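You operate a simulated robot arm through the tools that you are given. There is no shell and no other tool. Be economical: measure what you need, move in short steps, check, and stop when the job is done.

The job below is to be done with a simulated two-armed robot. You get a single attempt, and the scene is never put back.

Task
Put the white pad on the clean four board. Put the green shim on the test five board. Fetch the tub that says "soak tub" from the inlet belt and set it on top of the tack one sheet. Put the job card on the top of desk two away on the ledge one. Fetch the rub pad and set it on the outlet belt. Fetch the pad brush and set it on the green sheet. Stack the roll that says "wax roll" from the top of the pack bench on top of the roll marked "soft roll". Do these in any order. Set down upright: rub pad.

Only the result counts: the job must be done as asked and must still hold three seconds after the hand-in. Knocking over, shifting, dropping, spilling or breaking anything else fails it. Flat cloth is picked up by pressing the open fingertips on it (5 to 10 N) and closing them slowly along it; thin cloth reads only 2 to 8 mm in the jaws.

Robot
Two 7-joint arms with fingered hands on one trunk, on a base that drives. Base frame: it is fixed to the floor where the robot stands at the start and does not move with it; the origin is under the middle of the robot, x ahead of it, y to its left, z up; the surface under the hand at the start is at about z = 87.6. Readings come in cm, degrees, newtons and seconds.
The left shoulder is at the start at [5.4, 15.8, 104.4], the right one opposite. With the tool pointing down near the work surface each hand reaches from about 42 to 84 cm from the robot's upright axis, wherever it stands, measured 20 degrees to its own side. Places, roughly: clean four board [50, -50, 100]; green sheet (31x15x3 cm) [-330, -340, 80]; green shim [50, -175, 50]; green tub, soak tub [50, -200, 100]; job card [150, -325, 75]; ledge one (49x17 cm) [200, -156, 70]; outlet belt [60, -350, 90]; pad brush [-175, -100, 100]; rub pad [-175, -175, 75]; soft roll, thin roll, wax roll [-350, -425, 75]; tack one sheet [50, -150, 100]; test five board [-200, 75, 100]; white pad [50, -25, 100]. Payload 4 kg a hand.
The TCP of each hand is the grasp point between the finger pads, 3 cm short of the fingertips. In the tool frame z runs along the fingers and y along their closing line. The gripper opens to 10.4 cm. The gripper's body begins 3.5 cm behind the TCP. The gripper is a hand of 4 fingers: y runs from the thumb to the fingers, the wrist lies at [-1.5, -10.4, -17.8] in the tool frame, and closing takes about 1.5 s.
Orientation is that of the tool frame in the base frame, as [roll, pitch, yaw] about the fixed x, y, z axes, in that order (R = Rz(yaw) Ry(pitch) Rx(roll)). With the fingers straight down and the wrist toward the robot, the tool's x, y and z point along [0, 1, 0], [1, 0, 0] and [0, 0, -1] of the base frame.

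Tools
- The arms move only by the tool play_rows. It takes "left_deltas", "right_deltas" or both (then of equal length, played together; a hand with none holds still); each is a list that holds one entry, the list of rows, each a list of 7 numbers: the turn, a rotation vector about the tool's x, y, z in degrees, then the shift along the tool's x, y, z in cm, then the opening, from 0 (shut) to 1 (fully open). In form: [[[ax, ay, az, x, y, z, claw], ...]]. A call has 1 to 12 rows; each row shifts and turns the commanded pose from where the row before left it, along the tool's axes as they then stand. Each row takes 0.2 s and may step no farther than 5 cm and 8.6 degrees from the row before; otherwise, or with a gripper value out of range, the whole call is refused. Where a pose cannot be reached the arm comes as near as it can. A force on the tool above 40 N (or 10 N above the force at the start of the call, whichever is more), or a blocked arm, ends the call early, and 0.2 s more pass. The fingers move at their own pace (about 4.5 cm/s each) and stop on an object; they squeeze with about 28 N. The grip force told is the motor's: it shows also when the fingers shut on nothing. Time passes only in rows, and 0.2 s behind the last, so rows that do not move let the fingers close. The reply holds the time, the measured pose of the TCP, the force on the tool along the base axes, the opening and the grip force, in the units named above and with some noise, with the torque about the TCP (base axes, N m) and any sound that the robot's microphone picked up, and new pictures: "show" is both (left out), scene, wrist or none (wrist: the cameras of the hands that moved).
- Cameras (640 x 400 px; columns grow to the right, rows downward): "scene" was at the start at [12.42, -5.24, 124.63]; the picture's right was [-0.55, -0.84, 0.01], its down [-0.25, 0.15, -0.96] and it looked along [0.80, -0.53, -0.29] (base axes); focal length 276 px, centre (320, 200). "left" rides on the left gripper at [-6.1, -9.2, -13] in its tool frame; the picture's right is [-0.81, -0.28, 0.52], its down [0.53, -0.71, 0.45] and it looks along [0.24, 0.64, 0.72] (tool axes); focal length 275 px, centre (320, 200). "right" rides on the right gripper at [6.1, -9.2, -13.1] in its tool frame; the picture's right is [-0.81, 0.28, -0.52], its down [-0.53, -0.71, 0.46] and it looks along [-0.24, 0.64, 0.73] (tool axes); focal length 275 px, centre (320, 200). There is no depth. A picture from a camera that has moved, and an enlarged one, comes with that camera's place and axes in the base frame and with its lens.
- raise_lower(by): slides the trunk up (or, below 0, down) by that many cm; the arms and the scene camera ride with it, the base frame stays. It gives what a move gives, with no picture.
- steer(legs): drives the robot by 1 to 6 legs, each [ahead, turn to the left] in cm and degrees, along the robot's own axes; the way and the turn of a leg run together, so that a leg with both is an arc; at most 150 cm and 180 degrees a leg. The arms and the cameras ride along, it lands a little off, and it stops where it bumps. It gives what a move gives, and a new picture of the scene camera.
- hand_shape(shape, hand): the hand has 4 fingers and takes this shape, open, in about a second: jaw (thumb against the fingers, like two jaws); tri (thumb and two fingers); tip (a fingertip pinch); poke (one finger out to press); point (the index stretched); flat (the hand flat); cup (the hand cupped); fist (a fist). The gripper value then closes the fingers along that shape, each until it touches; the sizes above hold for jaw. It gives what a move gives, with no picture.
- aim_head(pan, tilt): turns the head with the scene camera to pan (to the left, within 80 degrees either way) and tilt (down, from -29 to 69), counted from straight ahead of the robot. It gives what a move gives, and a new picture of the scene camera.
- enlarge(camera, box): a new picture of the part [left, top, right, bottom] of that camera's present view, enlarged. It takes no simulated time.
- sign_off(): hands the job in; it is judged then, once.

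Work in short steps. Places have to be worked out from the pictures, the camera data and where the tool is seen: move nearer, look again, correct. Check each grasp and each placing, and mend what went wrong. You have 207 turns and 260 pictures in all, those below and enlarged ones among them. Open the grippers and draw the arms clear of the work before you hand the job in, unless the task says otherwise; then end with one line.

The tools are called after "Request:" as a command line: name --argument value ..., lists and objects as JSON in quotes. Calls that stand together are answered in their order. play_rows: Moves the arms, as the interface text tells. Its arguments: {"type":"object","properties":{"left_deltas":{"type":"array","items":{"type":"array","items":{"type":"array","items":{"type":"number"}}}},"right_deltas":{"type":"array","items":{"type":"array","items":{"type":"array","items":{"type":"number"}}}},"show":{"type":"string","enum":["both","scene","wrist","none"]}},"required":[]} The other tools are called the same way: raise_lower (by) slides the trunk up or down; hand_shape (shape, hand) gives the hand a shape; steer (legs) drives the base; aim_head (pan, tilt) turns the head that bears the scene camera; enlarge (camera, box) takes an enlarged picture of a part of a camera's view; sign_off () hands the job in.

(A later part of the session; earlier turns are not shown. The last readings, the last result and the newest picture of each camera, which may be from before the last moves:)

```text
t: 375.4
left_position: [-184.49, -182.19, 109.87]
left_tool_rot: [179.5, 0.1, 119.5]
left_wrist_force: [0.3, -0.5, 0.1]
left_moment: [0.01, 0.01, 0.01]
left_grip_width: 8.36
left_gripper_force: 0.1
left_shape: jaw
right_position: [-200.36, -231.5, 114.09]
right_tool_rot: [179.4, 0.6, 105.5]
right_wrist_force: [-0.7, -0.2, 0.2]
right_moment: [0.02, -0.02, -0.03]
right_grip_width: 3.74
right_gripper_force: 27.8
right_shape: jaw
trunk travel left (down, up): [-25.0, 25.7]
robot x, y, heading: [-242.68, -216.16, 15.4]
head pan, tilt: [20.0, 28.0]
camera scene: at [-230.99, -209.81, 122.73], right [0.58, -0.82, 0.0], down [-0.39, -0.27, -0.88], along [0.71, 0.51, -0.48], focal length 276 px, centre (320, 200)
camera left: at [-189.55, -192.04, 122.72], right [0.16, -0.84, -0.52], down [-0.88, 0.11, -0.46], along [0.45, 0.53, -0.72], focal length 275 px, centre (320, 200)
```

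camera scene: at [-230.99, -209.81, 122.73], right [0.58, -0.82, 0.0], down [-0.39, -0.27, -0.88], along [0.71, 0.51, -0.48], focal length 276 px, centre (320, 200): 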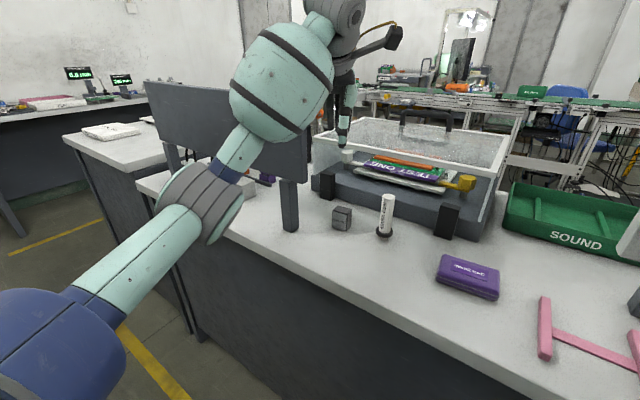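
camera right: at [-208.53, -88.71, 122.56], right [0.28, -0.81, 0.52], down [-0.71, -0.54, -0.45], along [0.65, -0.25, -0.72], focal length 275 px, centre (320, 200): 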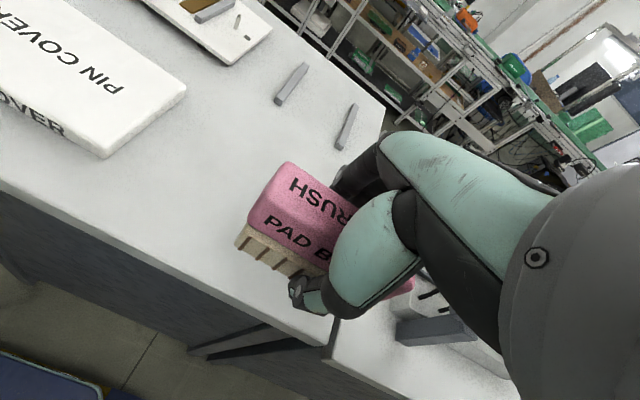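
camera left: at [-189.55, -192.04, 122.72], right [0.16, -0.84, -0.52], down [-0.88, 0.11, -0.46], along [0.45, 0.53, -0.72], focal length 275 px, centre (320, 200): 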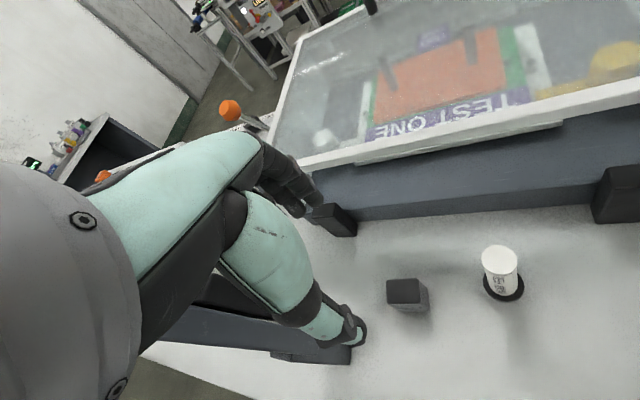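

The pad measures about 3.7 × 2.6 cm, with its centre at [-183, -182.1] and its faces nearly square to x. I set the yaw to 103°, narrow the jaw and descend partway.

Request:
play_rows --left_deltas '[[[0, 0, 8, 0, 0, 1, 0.6], [0, 0, 8, 0, 0, 2, 0.6], [0, 0, 0, -0.3, 1.4, 3, 0.6], [0, 0, 0, 0, 0, 4, 0.6], [0, 0, 0, 0, 0, 3, 0.6], [0, 0, 0, 0, 0, 0, 0.6]]]' --show "both"

```text
t: 376.8
left_position: [-182.74, -182.1, 96.88]
left_tool_rot: [179.6, 0.0, 103.5]
left_wrist_force: [-0.6, 0.0, -0.8]
left_moment: [0.03, 0.02, 0.05]
left_grip_width: 6.26
left_gripper_force: 0.1
left_shape: jaw
right_position: [-200.48, -231.63, 114.17]
right_tool_rot: [179.3, 0.6, 105.5]
right_wrist_force: [0.0, 0.2, -1.5]
right_moment: [0.0, 0.04, -0.03]
right_grip_width: 3.74
right_gripper_force: 28.0
right_shape: jaw
trunk travel left (down, up): [-25.0, 25.7]
robot x, y, heading: [-243.31, -216.13, 15.4]
head pan, tilt: [20.0, 28.0]
camera scene: at [-230.96, -209.79, 122.72], right [0.58, -0.82, 0.0], down [-0.39, -0.27, -0.88], along [0.71, 0.51, -0.48], focal length 276 px, centre (320, 200)
camera left: at [-190.47, -190.2, 109.68], right [-0.08, -0.85, -0.52], down [-0.81, 0.35, -0.46], along [0.57, 0.39, -0.72], focal length 275 px, centre (320, 200)
```

scene: 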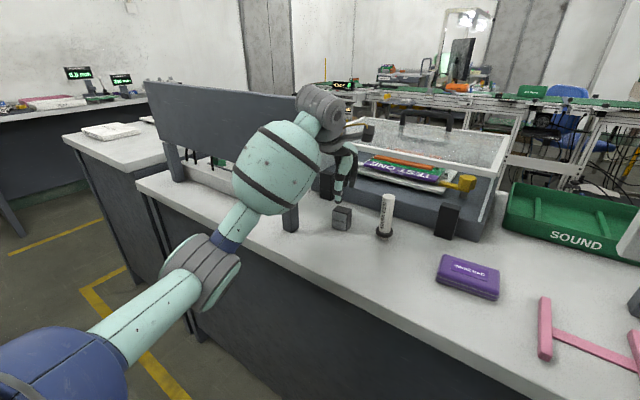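
left: 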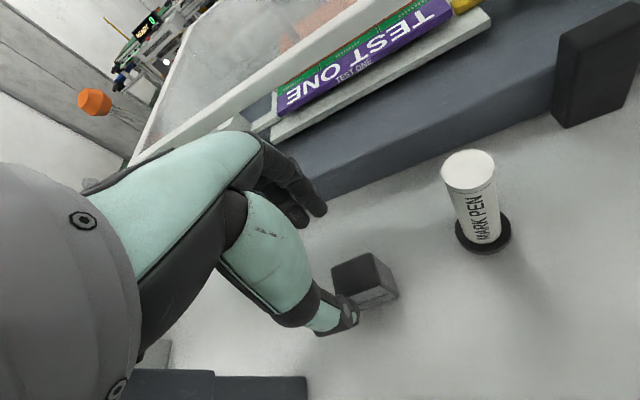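

Aligned. I descend the remaining 8 cm, then close.

Request:
play_rows --left_deltas '[[[0, 0, 0, 0, 0, 3, 0.6], [0, 0, 0, 0, 0, 3, 0.6], [0, 0, 0, 0, 0, 1.8, 0.6], [0, 0, 0, 0, 0, 0, 0.6]]]' --show "wrist"

```text
t: 377.8
left_position: [-182.88, -182.23, 89.06]
left_tool_rot: [179.6, -0.1, 103.4]
left_wrist_force: [-0.3, 0.3, 0.1]
left_moment: [0.04, -0.03, -0.01]
left_grip_width: 6.3
left_gripper_force: 0.2
left_shape: jaw
right_position: [-200.36, -231.43, 114.05]
right_tool_rot: [179.3, 0.5, 105.5]
right_wrist_force: [-0.3, 0.6, -1.0]
right_moment: [0.01, -0.02, 0.0]
right_grip_width: 3.73
right_gripper_force: 27.6
right_shape: jaw
trunk travel left (down, up): [-25.0, 25.7]
robot x, y, heading: [-242.55, -216.25, 15.4]
head pan, tilt: [20.0, 28.0]
camera left: at [-190.46, -190.29, 101.89], right [-0.08, -0.85, -0.52], down [-0.81, 0.35, -0.46], along [0.58, 0.39, -0.72], focal length 275 px, centre (320, 200)
```

left: 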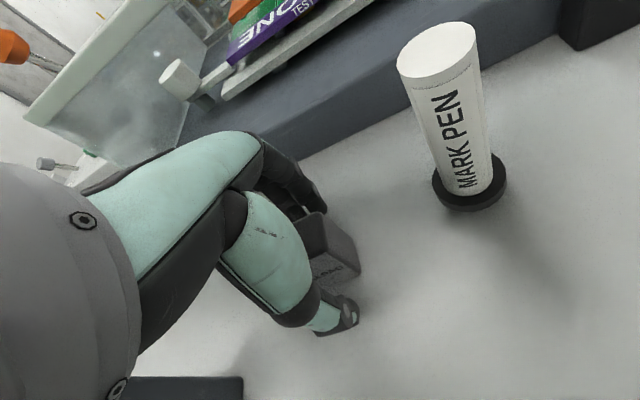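

Request:
play_rows --left_deltas '[[[0, 0, 0, 0, 0, 0, 0.3], [0, 0, 0, 0, 0, 0, 0.1], [0, 0, 0, 0, 0, 0, 0], [0, 0, 0, 0, 0, 0, 0], [0, 0, 0, 0, 0, 0, 0], [0, 0, 0, 0, 0, 0, 0], [0, 0, 0, 0, 0, -1, 0], [0, 0, 0, 0, 0, -2, 0], [0, 0, 0, 0, 0, -2, 0], [0, 0, 0, 0, 0, 0, 0]]]' --show "wrist"

```text
t: 380.0
left_position: [-182.78, -182.25, 93.96]
left_tool_rot: [179.6, 0.0, 103.5]
left_wrist_force: [-1.0, 0.1, -0.2]
left_moment: [0.01, -0.01, 0.0]
left_grip_width: 2.52
left_gripper_force: 28.1
left_shape: jaw
right_position: [-200.32, -231.51, 114.0]
right_tool_rot: [179.3, 0.6, 105.5]
right_wrist_force: [-0.1, -0.3, -1.3]
right_moment: [0.01, 0.0, 0.02]
right_grip_width: 3.75
right_gripper_force: 28.3
right_shape: jaw
trunk travel left (down, up): [-25.0, 25.7]
robot x, y, heading: [-243.04, -216.33, 14.9]
head pan, tilt: [20.0, 28.0]
camera left: at [-190.46, -190.31, 106.76], right [-0.08, -0.85, -0.52], down [-0.81, 0.35, -0.46], along [0.57, 0.39, -0.72], focal length 275 px, centre (320, 200)
```

left: 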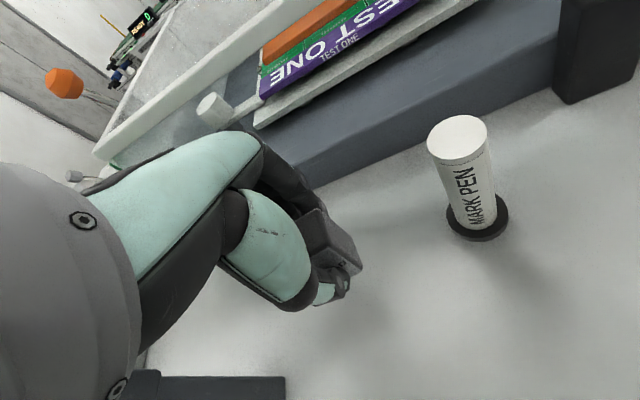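

The rub pad is held (2.5 cm). I rise straight up, then retract over the bench edge.

Request:
play_rows --left_deltas '[[[0, 0, 0, 0, 0, -4.5, 0], [0, 0, 0, 0, 0, -4.5, 0], [0, 0, 0, 0, 0, -4.5, 0], [0, 0, 0, 0, 0, -4.5, 0], [0, 0, 0, 0, 0, -4.5, 0], [0, 0, 0, 0, -3.5, -2, 0], [0, 0, 0, 0, -3.5, 0, 0], [0, 0, 0, 0, -3.5, 0, 0], [0, 0, 0, 0, -2.5, 0, 0], [0, 0, 0, 0, 0, 0, 0]]]' --show "both"

```text
t: 382.2
left_position: [-195.51, -185.36, 118.35]
left_tool_rot: [179.7, -0.1, 103.5]
left_wrist_force: [-0.5, -0.5, 0.0]
left_moment: [0.03, 0.03, -0.01]
left_grip_width: 2.49
left_gripper_force: 27.8
left_shape: jaw
right_position: [-200.27, -231.57, 114.11]
right_tool_rot: [179.4, 0.5, 105.4]
right_wrist_force: [-0.6, 0.2, -1.1]
right_moment: [-0.01, 0.01, 0.02]
right_grip_width: 3.75
right_gripper_force: 27.3
right_shape: jaw
trunk travel left (down, up): [-25.0, 25.7]
robot x, y, heading: [-242.91, -216.02, 15.5]
head pan, tilt: [20.0, 28.0]
camera scene: at [-230.88, -209.81, 122.71], right [0.58, -0.82, -0.01], down [-0.4, -0.27, -0.88], along [0.71, 0.51, -0.48], focal length 276 px, centre (320, 200)
camera left: at [-203.14, -193.44, 131.21], right [-0.08, -0.85, -0.52], down [-0.82, 0.35, -0.46], along [0.57, 0.39, -0.72], focal length 275 px, centre (320, 200)
```

scene: 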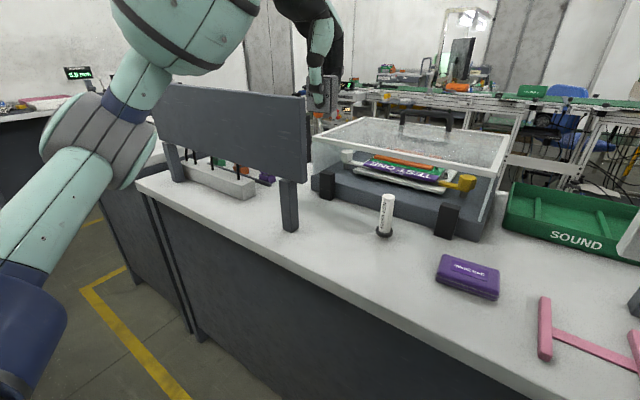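
left: 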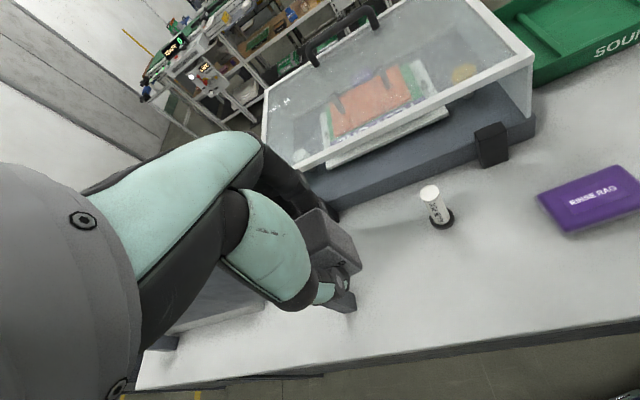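

Both objects are held and everything else is in place. I turn south and drive toward the green sheet.

Request:
steer --legs '[[-6, 0], [0, -105], [75, 0]]'

Request:
aim_head --pan -35 --tilt 22

```text
t: 392.3
left_position: [-233.08, -346.53, 118.27]
left_tool_rot: [179.7, -0.2, -2.7]
left_wrist_force: [-0.1, -0.5, 0.0]
left_moment: [0.0, 0.03, 0.01]
left_grip_width: 2.51
left_gripper_force: 27.6
left_shape: jaw
right_position: [-276.22, -329.09, 114.07]
right_tool_rot: [179.4, 0.7, -0.7]
right_wrist_force: [0.8, 0.3, -0.5]
right_moment: [-0.01, 0.01, -0.02]
right_grip_width: 3.73
right_gripper_force: 27.9
right_shape: jaw
trunk travel left (down, up): [-25.0, 25.7]
robot x, y, heading: [-250.26, -292.57, -91.1]
head pan, tilt: [20.0, 28.0]
camera scene: at [-247.02, -305.92, 122.71], right [-0.95, -0.33, 0.0], down [-0.15, 0.46, -0.88], along [0.29, -0.83, -0.48], focal length 276 px, centre (320, 200)
```

scene: 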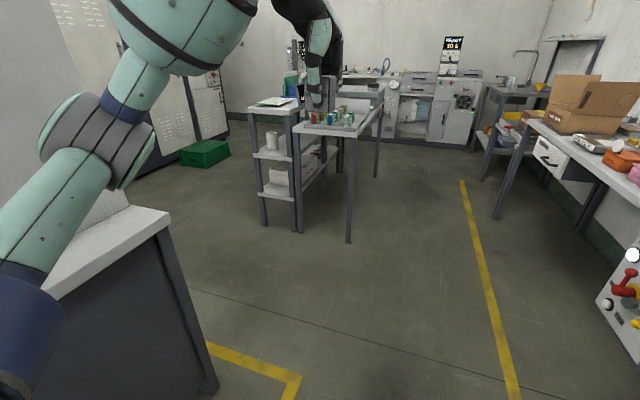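

```text
t: 393.6
left_position: [-233.36, -345.07, 119.16]
left_tool_rot: [178.6, 0.1, -2.9]
left_wrist_force: [-0.6, 0.0, -0.5]
left_moment: [-0.04, 0.02, -0.01]
left_grip_width: 2.5
left_gripper_force: 28.4
left_shape: jaw
right_position: [-276.31, -327.64, 114.48]
right_tool_rot: [178.5, 0.8, -0.7]
right_wrist_force: [0.7, -0.1, -1.4]
right_moment: [-0.01, 0.02, 0.0]
right_grip_width: 3.72
right_gripper_force: 27.8
right_shape: jaw
trunk travel left (down, up): [-25.0, 25.7]
robot x, y, heading: [-249.78, -292.62, -90.6]
head pan, tilt: [-35.0, 22.0]
camera scene: at [-255.47, -304.68, 123.7], right [-0.81, 0.59, 0.01], down [0.22, 0.32, -0.92], along [-0.54, -0.75, -0.38], focal length 276 px, centre (320, 200)
```

scene: 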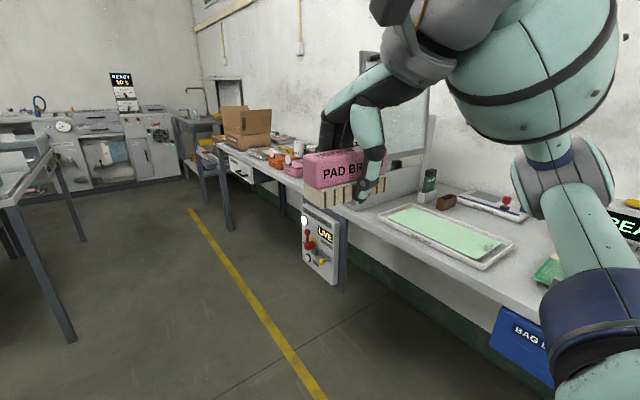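

The green sheet lies in a tray on the west table at about [-335, -345]. I drive to face it with the right hand.

Request:
steer --legs '[[0, -6], [73, 0], [0, -83]]'

Request:
aim_head --pan -10 --tilt 35

```text
t: 402.5
left_position: [-311.21, -382.32, 119.1]
left_tool_rot: [178.8, -0.2, -91.8]
left_wrist_force: [-0.4, 0.6, -1.0]
left_moment: [-0.01, 0.01, -0.02]
left_grip_width: 2.48
left_gripper_force: 27.7
left_shape: jaw
right_position: [-294.35, -338.86, 114.51]
right_tool_rot: [178.6, 0.7, -89.9]
right_wrist_force: [-0.7, 0.2, 0.1]
right_moment: [-0.02, 0.01, -0.02]
right_grip_width: 3.72
right_gripper_force: 27.9
right_shape: jaw
trunk travel left (down, up): [-25.0, 25.7]
robot x, y, heading: [-258.84, -365.95, 180.0]
head pan, tilt: [-35.0, 22.0]
camera scene: at [-271.15, -360.66, 123.7], right [0.58, 0.82, 0.01], down [0.32, -0.22, -0.92], along [-0.75, 0.53, -0.38], focal length 276 px, centre (320, 200)
```

scene: 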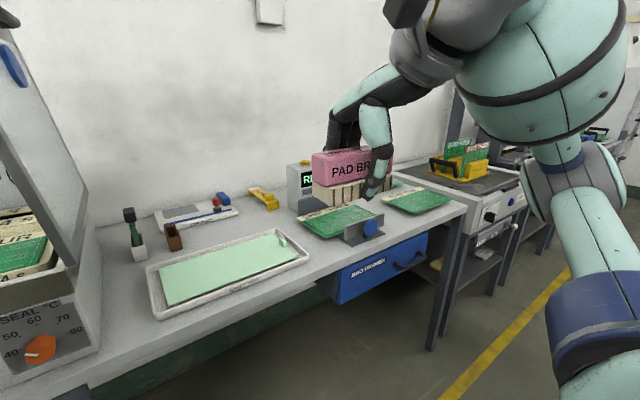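

```text
t: 403.4
left_position: [-309.73, -382.22, 119.79]
left_tool_rot: [177.9, 0.2, -92.1]
left_wrist_force: [0.1, -0.7, 0.1]
left_moment: [0.01, 0.03, 0.0]
left_grip_width: 2.45
left_gripper_force: 27.6
left_shape: jaw
right_position: [-292.85, -338.75, 115.01]
right_tool_rot: [177.7, 0.8, -89.9]
right_wrist_force: [-0.2, -0.4, -0.7]
right_moment: [0.0, 0.01, -0.02]
right_grip_width: 3.71
right_gripper_force: 28.3
right_shape: jaw
trunk travel left (down, up): [-25.0, 25.7]
robot x, y, heading: [-258.77, -365.89, 179.8]
head pan, tilt: [-10.0, 35.0]
camera scene: at [-272.13, -364.51, 121.64], right [0.18, 0.98, 0.0], down [0.57, -0.1, -0.81], along [-0.8, 0.15, -0.58], focal length 276 px, centre (320, 200)
```

scene: 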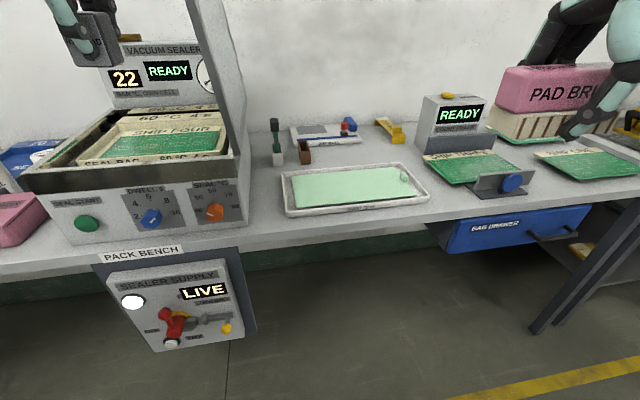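

The sheet spans about x -338 to -323, y -360 to -329. I move 10 cm closer, and zoom on the tray to see what lies on it.

Request:
steer --legs '[[9, 0]]'

Request:
enlarge --camera "scene" --box '[250, 110, 470, 240]'

```text
t: 404.5
left_position: [-319.41, -382.16, 119.48]
left_tool_rot: [178.4, 0.0, -91.8]
left_wrist_force: [-0.2, 0.2, -0.9]
left_moment: [0.01, -0.03, -0.01]
left_grip_width: 2.47
left_gripper_force: 27.2
left_shape: jaw
right_position: [-302.68, -338.76, 114.75]
right_tool_rot: [178.2, 0.6, -89.9]
right_wrist_force: [-2.3, 0.4, 0.0]
right_moment: [0.01, -0.04, -0.03]
right_grip_width: 3.71
right_gripper_force: 28.5
right_shape: jaw
trunk travel left (down, up): [-25.0, 25.7]
robot x, y, heading: [-268.44, -366.24, 180.0]
head pan, tilt: [-10.0, 35.0]
camera scene: at [-281.68, -364.43, 121.58], right [0.18, 0.98, 0.0], down [0.58, -0.1, -0.81], along [-0.8, 0.14, -0.59], focal length 276 px, centre (320, 200)
```

scene: 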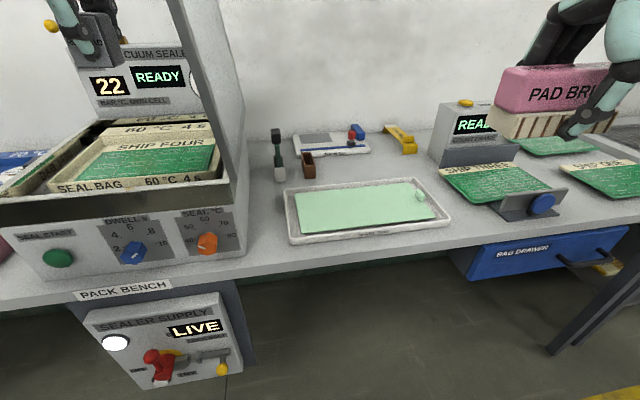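

```text
2.91 times, centred on (360, 175) of scene
camera zoom: at [-281.68, -364.43, 121.58], right [0.18, 0.98, 0.0], down [0.58, -0.1, -0.81], along [-0.8, 0.14, -0.59], focal length 803 px, centre (204, 273)
```

zoom: 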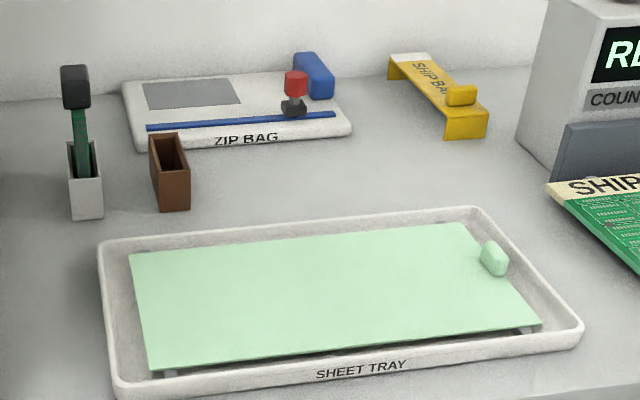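

The sheet centre is about [-329, -347]. I carry the brush over it.

Request:
play_rows --right_deltas '[[[1.8, 0, 0, 1.45, 4.38, 0, 0], [0, 0, 0, 1.45, 4.38, 0, 0], [0, 0, 0, 1.45, 4.38, 0, 0], [0, 0, 0, 1.45, 4.38, 0, 0], [0, 0, 0, 1.45, 4.38, 0, 0], [0, 0, 0, 1.45, 4.38, 0, 0], [0, 0, 0, 0, 0, 4, 0], [0, 0, 0, 0, 0, 4, 0], [0, 0, 0, 0, 0, 0, 0]]]' --show "both"

```text
t: 406.5
left_position: [-317.76, -381.88, 120.49]
left_tool_rot: [176.7, 0.6, -92.4]
left_wrist_force: [0.7, 0.6, -1.0]
left_moment: [-0.02, -0.03, 0.01]
left_grip_width: 2.49
left_gripper_force: 27.9
left_shape: jaw
right_position: [-327.32, -347.42, 107.87]
right_tool_rot: [179.0, 0.7, -89.9]
right_wrist_force: [0.2, -0.1, -1.1]
right_moment: [0.0, 0.04, -0.01]
right_grip_width: 3.72
right_gripper_force: 28.2
right_shape: jaw
trunk travel left (down, up): [-25.0, 25.7]
robot x, y, heading: [-267.99, -366.06, 179.8]
head pan, tilt: [-10.0, 35.0]
camera scene: at [-281.31, -364.45, 121.63], right [0.18, 0.98, 0.0], down [0.58, -0.1, -0.81], along [-0.8, 0.14, -0.58], focal length 276 px, centre (320, 200)
camera right: at [-317.86, -353.67, 120.66], right [-0.27, 0.8, 0.53], down [0.7, 0.54, -0.46], along [-0.66, 0.25, -0.71], focal length 275 px, centre (320, 200)
```

scene: 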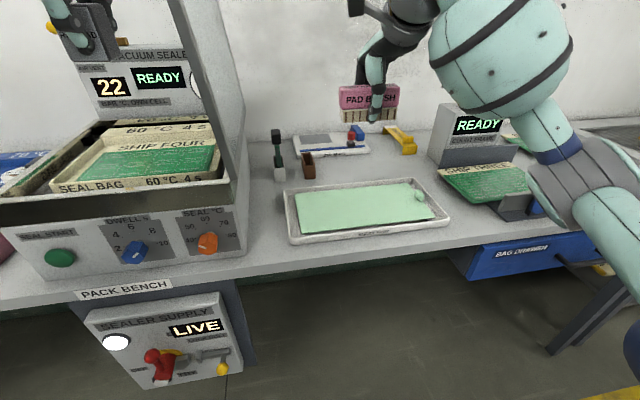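
right: 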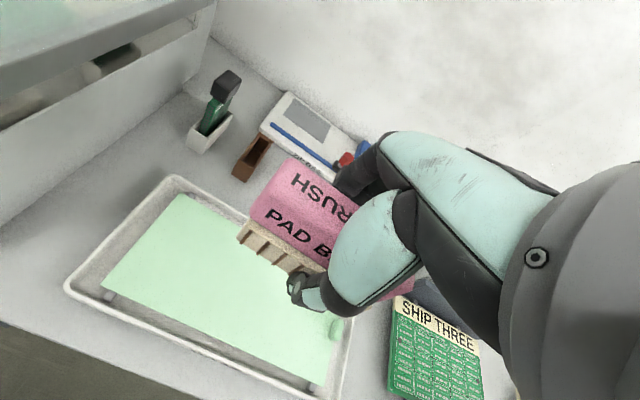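

The sheet's centre averages [-330, -346]. I shift 2.7 cm and lower stepwise.

Request:
play_rows --right_deltas '[[[0.9, 0, 0, -0.5, 2.6, 3, 0], [0, 0, 0, 0, 0, 4, 0], [0, 0, 0, 0, 0, 4, 0], [0, 0, 0, 0, 0, 2, 0], [0, 0, 0, 0, 0, 0, 0]]]' --show "wrist"

Request:
enlarge --camera "scene" --box '[250, 110, 470, 240]'

```text
t: 407.7
left_position: [-317.68, -381.89, 120.36]
left_tool_rot: [176.8, 0.7, -92.4]
left_wrist_force: [0.4, -0.3, -0.4]
left_moment: [0.02, 0.0, 0.02]
left_grip_width: 2.47
left_gripper_force: 27.8
left_shape: jaw
right_position: [-329.94, -346.74, 94.7]
right_tool_rot: [179.9, 0.7, -90.0]
right_wrist_force: [0.2, 0.0, -1.6]
right_moment: [0.0, 0.01, 0.01]
right_grip_width: 3.72
right_gripper_force: 28.0
right_shape: jaw
trunk travel left (down, up): [-25.0, 25.7]
robot x, y, heading: [-267.87, -366.15, 179.7]
head pan, tilt: [-10.0, 35.0]
camera right: at [-320.74, -353.04, 107.74], right [-0.28, 0.8, 0.53], down [0.71, 0.54, -0.45], along [-0.65, 0.25, -0.72], focal length 275 px, centre (320, 200)
```

right: 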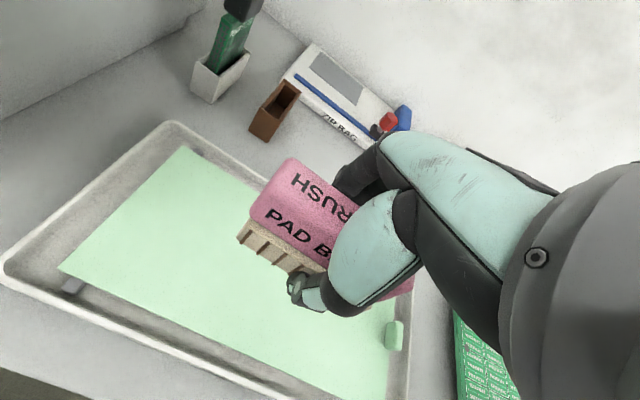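

```text
2.91 times, centred on (360, 175) of scene
camera zoom: at [-281.33, -364.44, 121.63], right [0.18, 0.98, 0.0], down [0.58, -0.1, -0.81], along [-0.8, 0.14, -0.58], focal length 803 px, centre (204, 273)
```

zoom: 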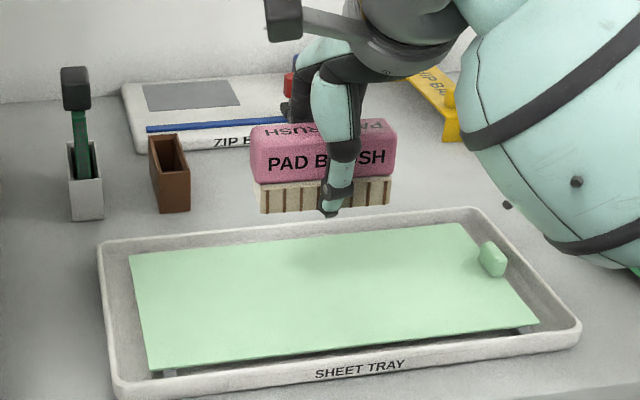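

Request:
play_rows --right_deltas '[[[0, 0, 0, 0, 0, 2, 0], [0, 0, 0, 0, 0, 1.5, 0], [0, 0, 0, 0, 0, 0, 0]]]' --show "none"

Request:
play_rows --right_deltas '[[[0, 0, 0, 0, 0, 0.6, 0], [0, 0, 0, 0, 0, 0, 0]]]' --show "none"

Request:
enlarge --camera "scene" --box '[250, 110, 470, 240]'

```text
t: 408.5
left_position: [-317.84, -381.83, 120.42]
left_tool_rot: [176.8, 0.6, -92.4]
left_wrist_force: [-0.7, -0.1, 0.0]
left_moment: [0.02, 0.01, -0.04]
left_grip_width: 2.46
left_gripper_force: 27.6
left_shape: jaw
right_position: [-329.97, -346.7, 91.31]
right_tool_rot: [-180.0, 0.7, -89.9]
right_wrist_force: [-0.9, -0.7, -0.7]
right_moment: [0.0, 0.01, 0.01]
right_grip_width: 3.71
right_gripper_force: 28.4
right_shape: jaw
trunk travel left (down, up): [-25.0, 25.7]
robot x, y, heading: [-267.97, -365.84, 179.7]
head pan, tilt: [-10.0, 35.0]
```

```text
t: 409.1
left_position: [-317.83, -381.82, 120.45]
left_tool_rot: [176.8, 0.6, -92.4]
left_wrist_force: [0.0, -0.1, -0.4]
left_moment: [0.02, -0.01, 0.01]
left_grip_width: 2.46
left_gripper_force: 28.3
left_shape: jaw
right_position: [-329.89, -346.76, 90.59]
right_tool_rot: [180.0, 0.7, -89.9]
right_wrist_force: [0.0, 0.4, -0.6]
right_moment: [-0.01, 0.05, -0.02]
right_grip_width: 3.7
right_gripper_force: 27.8
right_shape: jaw
trunk travel left (down, up): [-25.0, 25.7]
robot x, y, heading: [-267.88, -366.03, 179.8]
head pan, tilt: [-10.0, 35.0]
```

```text
2.91 times, centred on (360, 175) of scene
camera zoom: at [-281.35, -364.44, 121.62], right [0.18, 0.98, 0.0], down [0.58, -0.1, -0.81], along [-0.8, 0.14, -0.58], focal length 803 px, centre (204, 273)
```

zoom: 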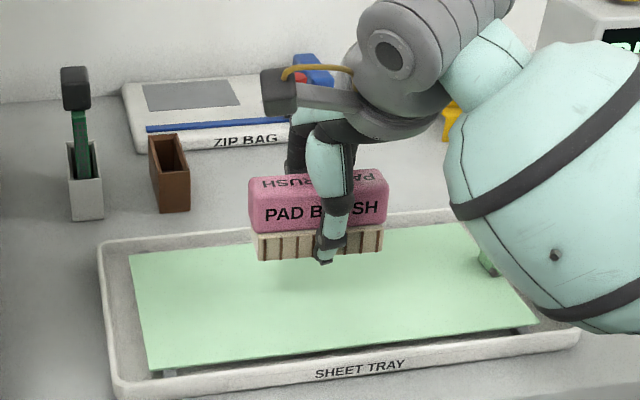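

Request:
play_rows --right_deltas '[[[0, 0, 0, 0, 0, 0.8, 0], [0, 0, 0, 0, 0, 0.6, 0], [0, 0, 0, 0, 0, 0, 0]]]' --show "none"

Request:
play_rows --right_deltas '[[[0, 0, 0, 0, 0, 0.4, 0], [0, 0, 0, 0, 0, 0, 0]]]' --show "none"

Request:
play_rows --right_deltas '[[[0, 0, 0, 0, 0, 0.4, 0], [0, 0, 0, 0, 0, 0, 0]]]' --show "scene"

```text
t: 409.9
left_position: [-317.74, -381.96, 120.33]
left_tool_rot: [176.9, 0.6, -92.4]
left_wrist_force: [-1.1, -0.8, -0.3]
left_moment: [0.04, 0.02, -0.02]
left_grip_width: 2.44
left_gripper_force: 28.1
left_shape: jaw
right_position: [-329.92, -346.64, 89.16]
right_tool_rot: [179.9, 0.7, -89.9]
right_wrist_force: [0.1, 0.7, -0.9]
right_moment: [-0.01, 0.03, -0.03]
right_grip_width: 3.69
right_gripper_force: 27.6
right_shape: jaw
trunk travel left (down, up): [-25.0, 25.7]
robot x, y, heading: [-268.01, -365.79, 180.1]
head pan, tilt: [-10.0, 35.0]
```

```text
t: 410.5
left_position: [-317.76, -381.77, 120.34]
left_tool_rot: [176.9, 0.7, -92.4]
left_wrist_force: [-0.3, -1.0, -0.1]
left_moment: [-0.01, 0.0, 0.03]
left_grip_width: 2.46
left_gripper_force: 27.8
left_shape: jaw
right_position: [-329.95, -346.61, 88.75]
right_tool_rot: [-180.0, 0.7, -89.9]
right_wrist_force: [0.7, -0.3, -0.7]
right_moment: [0.01, -0.02, 0.02]
right_grip_width: 3.7
right_gripper_force: 27.7
right_shape: jaw
trunk travel left (down, up): [-25.0, 25.7]
robot x, y, heading: [-267.73, -366.0, 179.5]
head pan, tilt: [-10.0, 35.0]
```

```text
t: 411.1
left_position: [-317.85, -381.83, 120.26]
left_tool_rot: [176.9, 0.5, -92.4]
left_wrist_force: [-0.2, 0.8, -0.6]
left_moment: [0.0, 0.03, -0.03]
left_grip_width: 2.46
left_gripper_force: 27.4
left_shape: jaw
right_position: [-329.89, -346.82, 88.38]
right_tool_rot: [-180.0, 0.7, -89.9]
right_wrist_force: [-0.9, 0.4, -1.7]
right_moment: [-0.05, 0.01, 0.0]
right_grip_width: 3.69
right_gripper_force: 27.5
right_shape: jaw
trunk travel left (down, up): [-25.0, 25.7]
robot x, y, heading: [-267.98, -365.86, 179.6]
head pan, tilt: [-10.0, 35.0]
camera scene: at [-281.35, -364.44, 121.62], right [0.18, 0.98, 0.0], down [0.58, -0.1, -0.81], along [-0.8, 0.14, -0.58], focal length 276 px, centre (320, 200)
```

scene: 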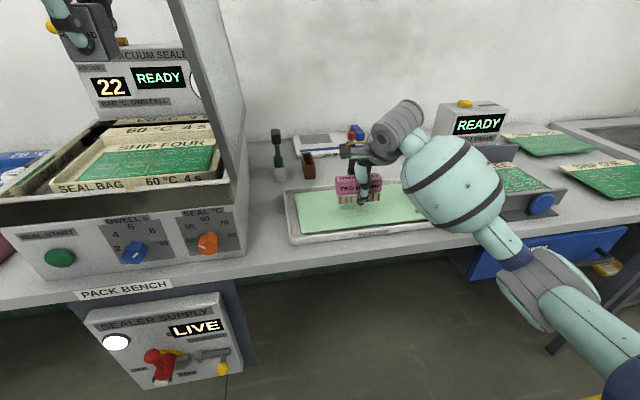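

Request:
play_rows --right_deltas '[[[0, 0, 0, 0, 0, 0.4, 0], [0, 0, 0, 0, 0, 0, 0]]]' --show "none"

Request:
play_rows --right_deltas '[[[0, 0, 0, 0, 0, 0.4, 0], [0, 0, 0, 0, 0, 0, 0]]]' --show "none"

Request:
enlarge --camera "scene" --box '[270, 130, 430, 240]'

```text
t: 411.7
left_position: [-317.76, -382.0, 120.39]
left_tool_rot: [176.8, 0.6, -92.4]
left_wrist_force: [0.0, 1.5, -0.6]
left_moment: [-0.01, 0.02, -0.02]
left_grip_width: 2.46
left_gripper_force: 27.8
left_shape: jaw
right_position: [-329.93, -346.75, 88.04]
right_tool_rot: [-180.0, 0.7, -89.8]
right_wrist_force: [-0.4, -0.1, -1.5]
right_moment: [-0.02, -0.01, -0.01]
right_grip_width: 3.71
right_gripper_force: 28.2
right_shape: jaw
trunk travel left (down, up): [-25.0, 25.7]
robot x, y, heading: [-268.07, -365.65, 179.7]
head pan, tilt: [-10.0, 35.0]
```

```text
t: 412.3
left_position: [-317.95, -381.9, 120.41]
left_tool_rot: [176.8, 0.6, -92.4]
left_wrist_force: [0.5, 0.4, 0.1]
left_moment: [0.0, 0.01, -0.01]
left_grip_width: 2.46
left_gripper_force: 28.2
left_shape: jaw
right_position: [-329.89, -346.74, 87.54]
right_tool_rot: [-180.0, 0.7, -89.9]
right_wrist_force: [-0.7, -0.2, -0.1]
right_moment: [0.01, -0.03, -0.03]
right_grip_width: 3.67
right_gripper_force: 28.2
right_shape: jaw
trunk travel left (down, up): [-25.0, 25.7]
robot x, y, heading: [-267.92, -365.83, 179.5]
head pan, tilt: [-10.0, 35.0]
```

```text
3.64 times, centred on (350, 185) of scene
camera zoom: at [-281.36, -364.44, 121.62], right [0.18, 0.98, 0.0], down [0.58, -0.1, -0.81], along [-0.8, 0.14, -0.58], focal length 1004 px, centre (211, 254)
```

zoom: 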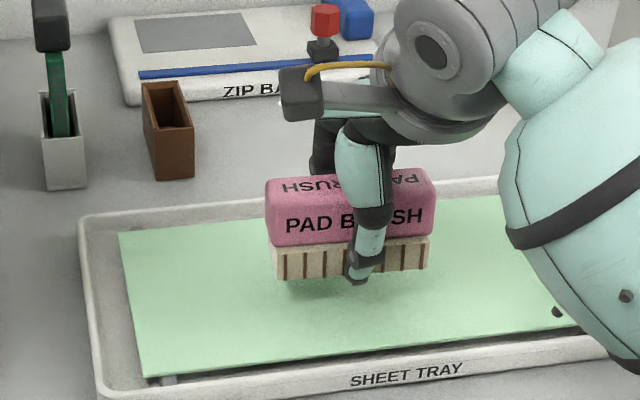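

Request:
play_rows --right_deltas '[[[0, 0, 0, 0, 0, 0.5, 0], [0, 0, 0, 0, 0, 0, 0]]]' --show "none"

Request:
play_rows --right_deltas '[[[0, 0, 0, 0, 0, 0.4, 0], [0, 0, 0, 0, 0, 0, 0]]]' --show "none"

Request:
play_rows --right_deltas '[[[0, 0, 0, 0, 0, 0.4, 0], [0, 0, 0, 0, 0, 0, 0]]]' --show "none"

Request:
enlarge --camera "scene" --box '[270, 130, 430, 240]'

```text
t: 412.9
left_position: [-317.8, -381.83, 120.45]
left_tool_rot: [176.8, 0.6, -92.4]
left_wrist_force: [0.4, -0.4, -0.3]
left_moment: [0.0, 0.0, -0.02]
left_grip_width: 2.47
left_gripper_force: 28.0
left_shape: jaw
right_position: [-330.0, -346.73, 87.17]
right_tool_rot: [179.9, 0.7, -89.9]
right_wrist_force: [0.3, 0.5, -0.9]
right_moment: [-0.02, 0.01, 0.01]
right_grip_width: 3.71
right_gripper_force: 28.6
right_shape: jaw
trunk travel left (down, up): [-25.0, 25.7]
robot x, y, heading: [-267.83, -366.11, 179.7]
head pan, tilt: [-10.0, 35.0]
```

```text
t: 413.5
left_position: [-317.86, -381.77, 120.36]
left_tool_rot: [176.8, 0.7, -92.4]
left_wrist_force: [-0.2, 0.3, -0.5]
left_moment: [0.0, 0.0, -0.01]
left_grip_width: 2.46
left_gripper_force: 28.4
left_shape: jaw
right_position: [-329.9, -346.74, 86.61]
right_tool_rot: [-179.9, 0.7, -89.9]
right_wrist_force: [-0.6, -0.3, -1.5]
right_moment: [0.0, 0.0, 0.01]
right_grip_width: 3.69
right_gripper_force: 27.6
right_shape: jaw
trunk travel left (down, up): [-25.0, 25.7]
robot x, y, heading: [-268.11, -365.65, 179.8]
head pan, tilt: [-10.0, 35.0]
```

```text
t: 414.1
left_position: [-317.78, -381.9, 120.43]
left_tool_rot: [176.8, 0.6, -92.5]
left_wrist_force: [0.7, -0.5, -0.2]
left_moment: [0.02, 0.01, -0.02]
left_grip_width: 2.46
left_gripper_force: 28.1
left_shape: jaw
right_position: [-330.01, -346.69, 86.37]
right_tool_rot: [180.0, 0.7, -89.8]
right_wrist_force: [-0.2, 0.1, -0.7]
right_moment: [-0.02, 0.01, -0.01]
right_grip_width: 3.7
right_gripper_force: 27.8
right_shape: jaw
trunk travel left (down, up): [-25.0, 25.7]
robot x, y, heading: [-267.64, -365.66, 179.8]
head pan, tilt: [-10.0, 35.0]
```

```text
3.64 times, centred on (350, 185) of scene
camera zoom: at [-281.36, -364.43, 121.62], right [0.18, 0.98, 0.0], down [0.58, -0.1, -0.81], along [-0.8, 0.14, -0.58], focal length 1004 px, centre (211, 254)
```

zoom: 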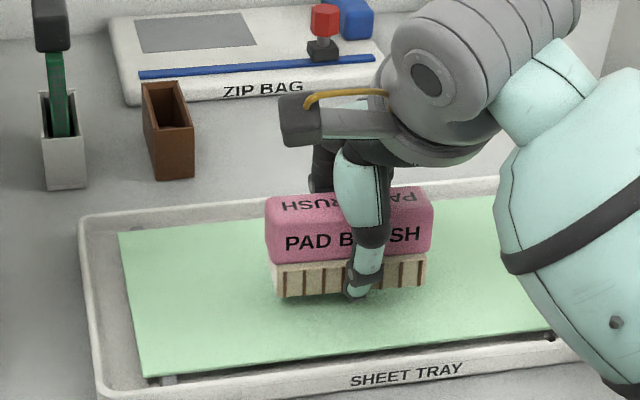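

Request:
play_rows --right_deltas '[[[0, 0, 0, 0, 0, 0.4, 0], [0, 0, 0, 0, 0, 0, 0]]]' --show "none"

Request:
play_rows --right_deltas '[[[0, 0, 0, 0, 0, 0.4, 0], [0, 0, 0, 0, 0, 0, 0]]]' --show "wrist"

```text
t: 414.7
left_position: [-317.92, -381.84, 120.3]
left_tool_rot: [176.9, 0.6, -92.4]
left_wrist_force: [-0.4, 0.0, -0.7]
left_moment: [0.01, 0.01, 0.0]
left_grip_width: 2.47
left_gripper_force: 28.4
left_shape: jaw
right_position: [-329.97, -346.68, 85.88]
right_tool_rot: [-180.0, 0.6, -90.0]
right_wrist_force: [0.9, 0.2, -1.3]
right_moment: [0.02, 0.01, 0.03]
right_grip_width: 3.69
right_gripper_force: 27.8
right_shape: jaw
trunk travel left (down, up): [-25.0, 25.7]
robot x, y, heading: [-267.96, -365.67, 179.7]
head pan, tilt: [-10.0, 35.0]
```

```text
t: 415.3
left_position: [-317.84, -381.82, 120.47]
left_tool_rot: [176.8, 0.7, -92.4]
left_wrist_force: [0.7, -0.2, -0.6]
left_moment: [0.0, 0.0, 0.02]
left_grip_width: 2.47
left_gripper_force: 28.5
left_shape: jaw
right_position: [-329.92, -346.67, 85.54]
right_tool_rot: [180.0, 0.7, -89.9]
right_wrist_force: [-0.1, -0.1, -1.1]
right_moment: [-0.01, 0.01, 0.01]
right_grip_width: 3.69
right_gripper_force: 27.7
right_shape: jaw
trunk travel left (down, up): [-25.0, 25.7]
robot x, y, heading: [-267.78, -365.71, 179.6]
head pan, tilt: [-10.0, 35.0]
camera right: at [-320.78, -352.97, 98.53], right [-0.28, 0.8, 0.53], down [0.71, 0.54, -0.45], along [-0.65, 0.25, -0.72], focal length 275 px, centre (320, 200)
```

right: 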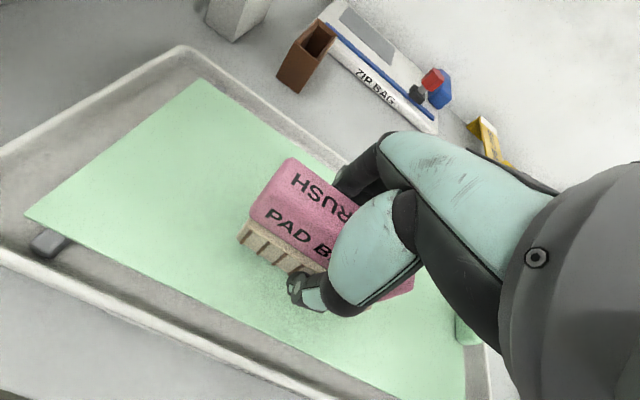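

Request:
play_rows --right_deltas '[[[0, 0, 0, 0, 0, 0.4, 0], [0, 0, 0, 0, 0, 0, 0]]]' --show "none"

Request:
play_rows --right_deltas '[[[0, 0, 0, 0, 0, 0.4, 0], [0, 0, 0, 0, 0, 0, 0]]]' --show "none"

Request:
enlarge --camera "scene" --box '[310, 150, 470, 260]'

```text
t: 415.9
left_position: [-317.79, -381.82, 120.51]
left_tool_rot: [176.8, 0.7, -92.4]
left_wrist_force: [-0.7, 1.1, -0.1]
left_moment: [-0.03, 0.01, 0.01]
left_grip_width: 2.45
left_gripper_force: 27.8
left_shape: jaw
right_position: [-330.04, -346.56, 85.13]
right_tool_rot: [-179.9, 0.8, -89.9]
right_wrist_force: [-0.4, -0.1, -0.2]
right_moment: [0.0, -0.02, -0.01]
right_grip_width: 3.7
right_gripper_force: 28.1
right_shape: jaw
trunk travel left (down, up): [-25.0, 25.7]
robot x, y, heading: [-267.84, -365.98, 179.5]
head pan, tilt: [-10.0, 35.0]
```

```text
t: 416.5
left_position: [-317.73, -381.82, 120.43]
left_tool_rot: [176.7, 0.6, -92.5]
left_wrist_force: [0.7, 0.5, -0.3]
left_moment: [0.02, 0.0, 0.01]
left_grip_width: 2.47
left_gripper_force: 28.0
left_shape: jaw
right_position: [-330.1, -346.63, 84.81]
right_tool_rot: [179.8, 0.7, -89.9]
right_wrist_force: [-0.2, 0.4, 2.9]
right_moment: [-0.03, 0.12, 0.02]
right_grip_width: 3.71
right_gripper_force: 28.2
right_shape: jaw
trunk travel left (down, up): [-25.0, 25.7]
robot x, y, heading: [-267.71, -366.06, 179.5]
head pan, tilt: [-10.0, 35.0]
```

```text
3.64 times, centred on (390, 205) of scene
camera zoom: at [-281.32, -364.44, 121.63], right [0.18, 0.98, 0.0], down [0.58, -0.1, -0.81], along [-0.8, 0.14, -0.58], focal length 1004 px, centre (66, 182)
```

zoom: 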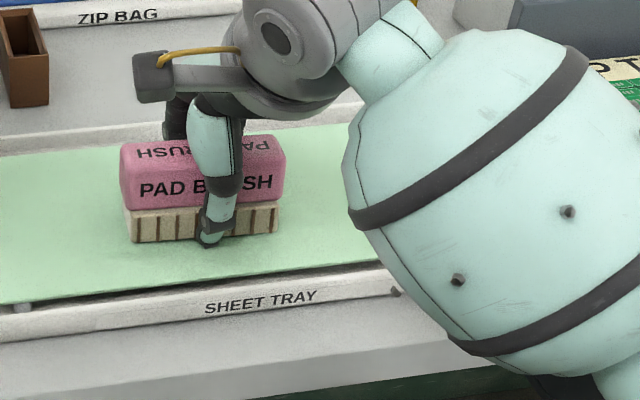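

Contact at 2.9 N. I release and rise.

Request:
play_rows --right_deltas '[[[0, 0, 0, 0, 0, 0, 0.45], [0, 0, 0, 0, 0, 0, 0.55], [0, 0, 0, 0, 0, 0, 0.6], [0, 0, 0, 0, 0, 0, 0.6], [0, 0, 0, 0, 0, -2, 0.6], [0, 0, 0, 0, 0, -4, 0.6], [0, 0, 0, 0, 0, -5, 0.6], [0, 0, 0, 0, 0, -5, 0.6], [0, 0, 0, 0, 0, -5, 0.6], [0, 0, 0, 0, 0, -4, 0.6], [0, 0, 0, 0, 0, 0, 0.6]]]' --show "scene"

```text
t: 418.9
left_position: [-317.91, -381.88, 120.44]
left_tool_rot: [176.9, 0.6, -92.4]
left_wrist_force: [0.1, 0.7, -0.1]
left_moment: [0.0, -0.04, 0.02]
left_grip_width: 2.45
left_gripper_force: 28.2
left_shape: jaw
right_position: [-329.87, -346.83, 109.79]
right_tool_rot: [-180.0, 0.8, -90.0]
right_wrist_force: [-0.1, 0.4, -0.1]
right_moment: [-0.01, -0.01, 0.0]
right_grip_width: 6.21
right_gripper_force: 0.1
right_shape: jaw
trunk travel left (down, up): [-25.0, 25.7]
robot x, y, heading: [-268.1, -365.96, 179.9]
head pan, tilt: [-10.0, 35.0]
camera scene: at [-281.4, -364.42, 121.61], right [0.18, 0.98, 0.0], down [0.58, -0.1, -0.81], along [-0.8, 0.14, -0.58], focal length 276 px, centre (320, 200)
```

scene: 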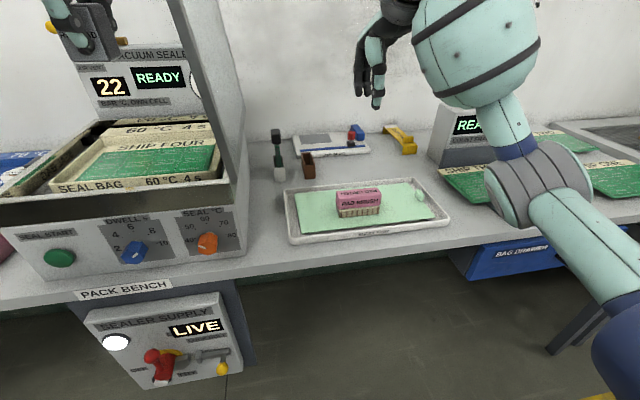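

The pad brush rests on the green sheet. I retract the right arm, back off, and move south to the rolls on the pack bench.

Request:
play_rows --right_deltas '[[[0, 0, 0, 0, -4.5, -1, 1], [0, 0, 0, -0.7, -4.5, -1, 1], [0, 0, 0, -0.7, -4.5, -1, 1], [0, 0, 0, -0.7, -4.5, 0, 1], [0, 0, 0, -0.7, -4.5, 0, 1], [0, 0, 0, 0, -3, 0, 1]]]' --show "none"

Request:
steer --legs '[[-8, 0]]'

Request:
steer --legs '[[0, 84], [78, 0], [0, -84]]'

```text
t: 420.3
left_position: [-317.78, -381.92, 120.5]
left_tool_rot: [176.7, 0.6, -92.5]
left_wrist_force: [0.3, 0.2, -0.1]
left_moment: [0.02, -0.02, -0.01]
left_grip_width: 2.45
left_gripper_force: 28.0
left_shape: jaw
right_position: [-304.37, -344.05, 112.88]
right_tool_rot: [179.9, 0.7, -89.9]
right_wrist_force: [0.3, -0.3, -0.6]
right_moment: [-0.02, -0.03, 0.0]
right_grip_width: 10.38
right_gripper_force: 0.0
right_shape: jaw
trunk travel left (down, up): [-25.0, 25.7]
robot x, y, heading: [-268.1, -366.06, 179.7]
head pan, tilt: [-10.0, 35.0]
```

```text
t: 421.4
left_position: [-310.93, -381.91, 119.74]
left_tool_rot: [177.4, 0.6, -92.3]
left_wrist_force: [-0.2, -0.2, -0.7]
left_moment: [0.02, -0.05, 0.02]
left_grip_width: 2.44
left_gripper_force: 28.2
left_shape: jaw
right_position: [-297.49, -344.24, 112.43]
right_tool_rot: [-179.2, 0.7, -89.9]
right_wrist_force: [0.0, -0.8, -0.1]
right_moment: [-0.03, -0.01, 0.0]
right_grip_width: 10.34
right_gripper_force: 0.1
right_shape: jaw
trunk travel left (down, up): [-25.0, 25.7]
robot x, y, heading: [-260.18, -365.79, 179.8]
head pan, tilt: [-10.0, 35.0]
camera scene: at [-274.17, -364.45, 121.5], right [0.18, 0.98, 0.0], down [0.58, -0.1, -0.81], along [-0.79, 0.14, -0.59], focal length 276 px, centre (320, 200)
```

scene: 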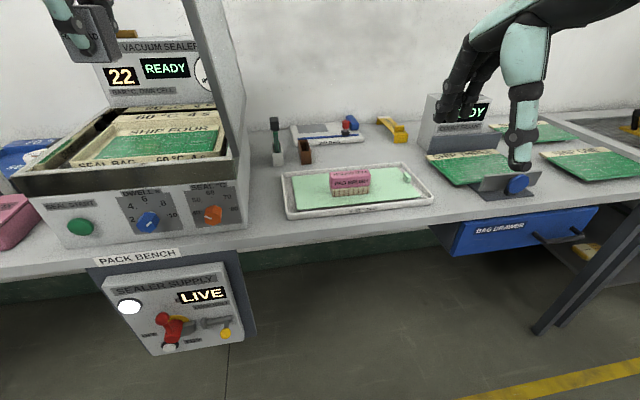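

```text
t: 434.2
left_position: [-317.87, -458.73, 120.8]
left_tool_rot: [176.3, 0.6, -92.6]
left_wrist_force: [0.5, -0.4, -0.9]
left_moment: [0.04, 0.05, 0.01]
left_grip_width: 2.44
left_gripper_force: 28.0
left_shape: jaw
right_position: [-304.48, -420.94, 113.09]
right_tool_rot: [179.5, 0.9, -90.1]
right_wrist_force: [0.7, 0.2, 0.3]
right_moment: [0.03, 0.02, 0.01]
right_grip_width: 10.39
right_gripper_force: 0.1
right_shape: jaw
trunk travel left (down, up): [-25.0, 25.7]
robot x, y, heading: [-269.36, -443.95, 179.8]
head pan, tilt: [-10.0, 35.0]
camera scene: at [-282.54, -442.6, 121.62], right [0.18, 0.98, 0.0], down [0.58, -0.1, -0.81], along [-0.8, 0.15, -0.58], focal length 276 px, centre (320, 200)
```

scene: 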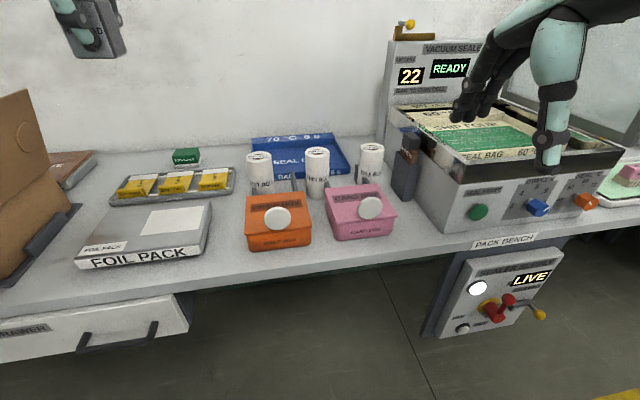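

Three white rolls stand behind two dispenser boxes. I zoom to read them.

Request:
enlarge --camera "scene" --box '[225, 125, 425, 250]'

```text
3.20 times, centred on (325, 188) of scene
camera zoom: at [-282.54, -442.6, 121.62], right [0.18, 0.98, 0.0], down [0.58, -0.1, -0.81], along [-0.8, 0.15, -0.58], focal length 883 px, centre (304, 240)
```

zoom: 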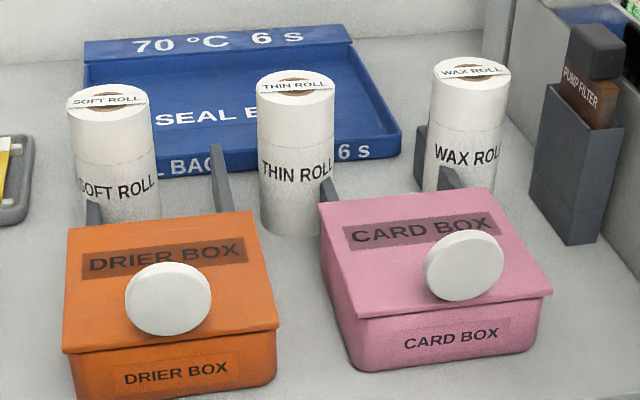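

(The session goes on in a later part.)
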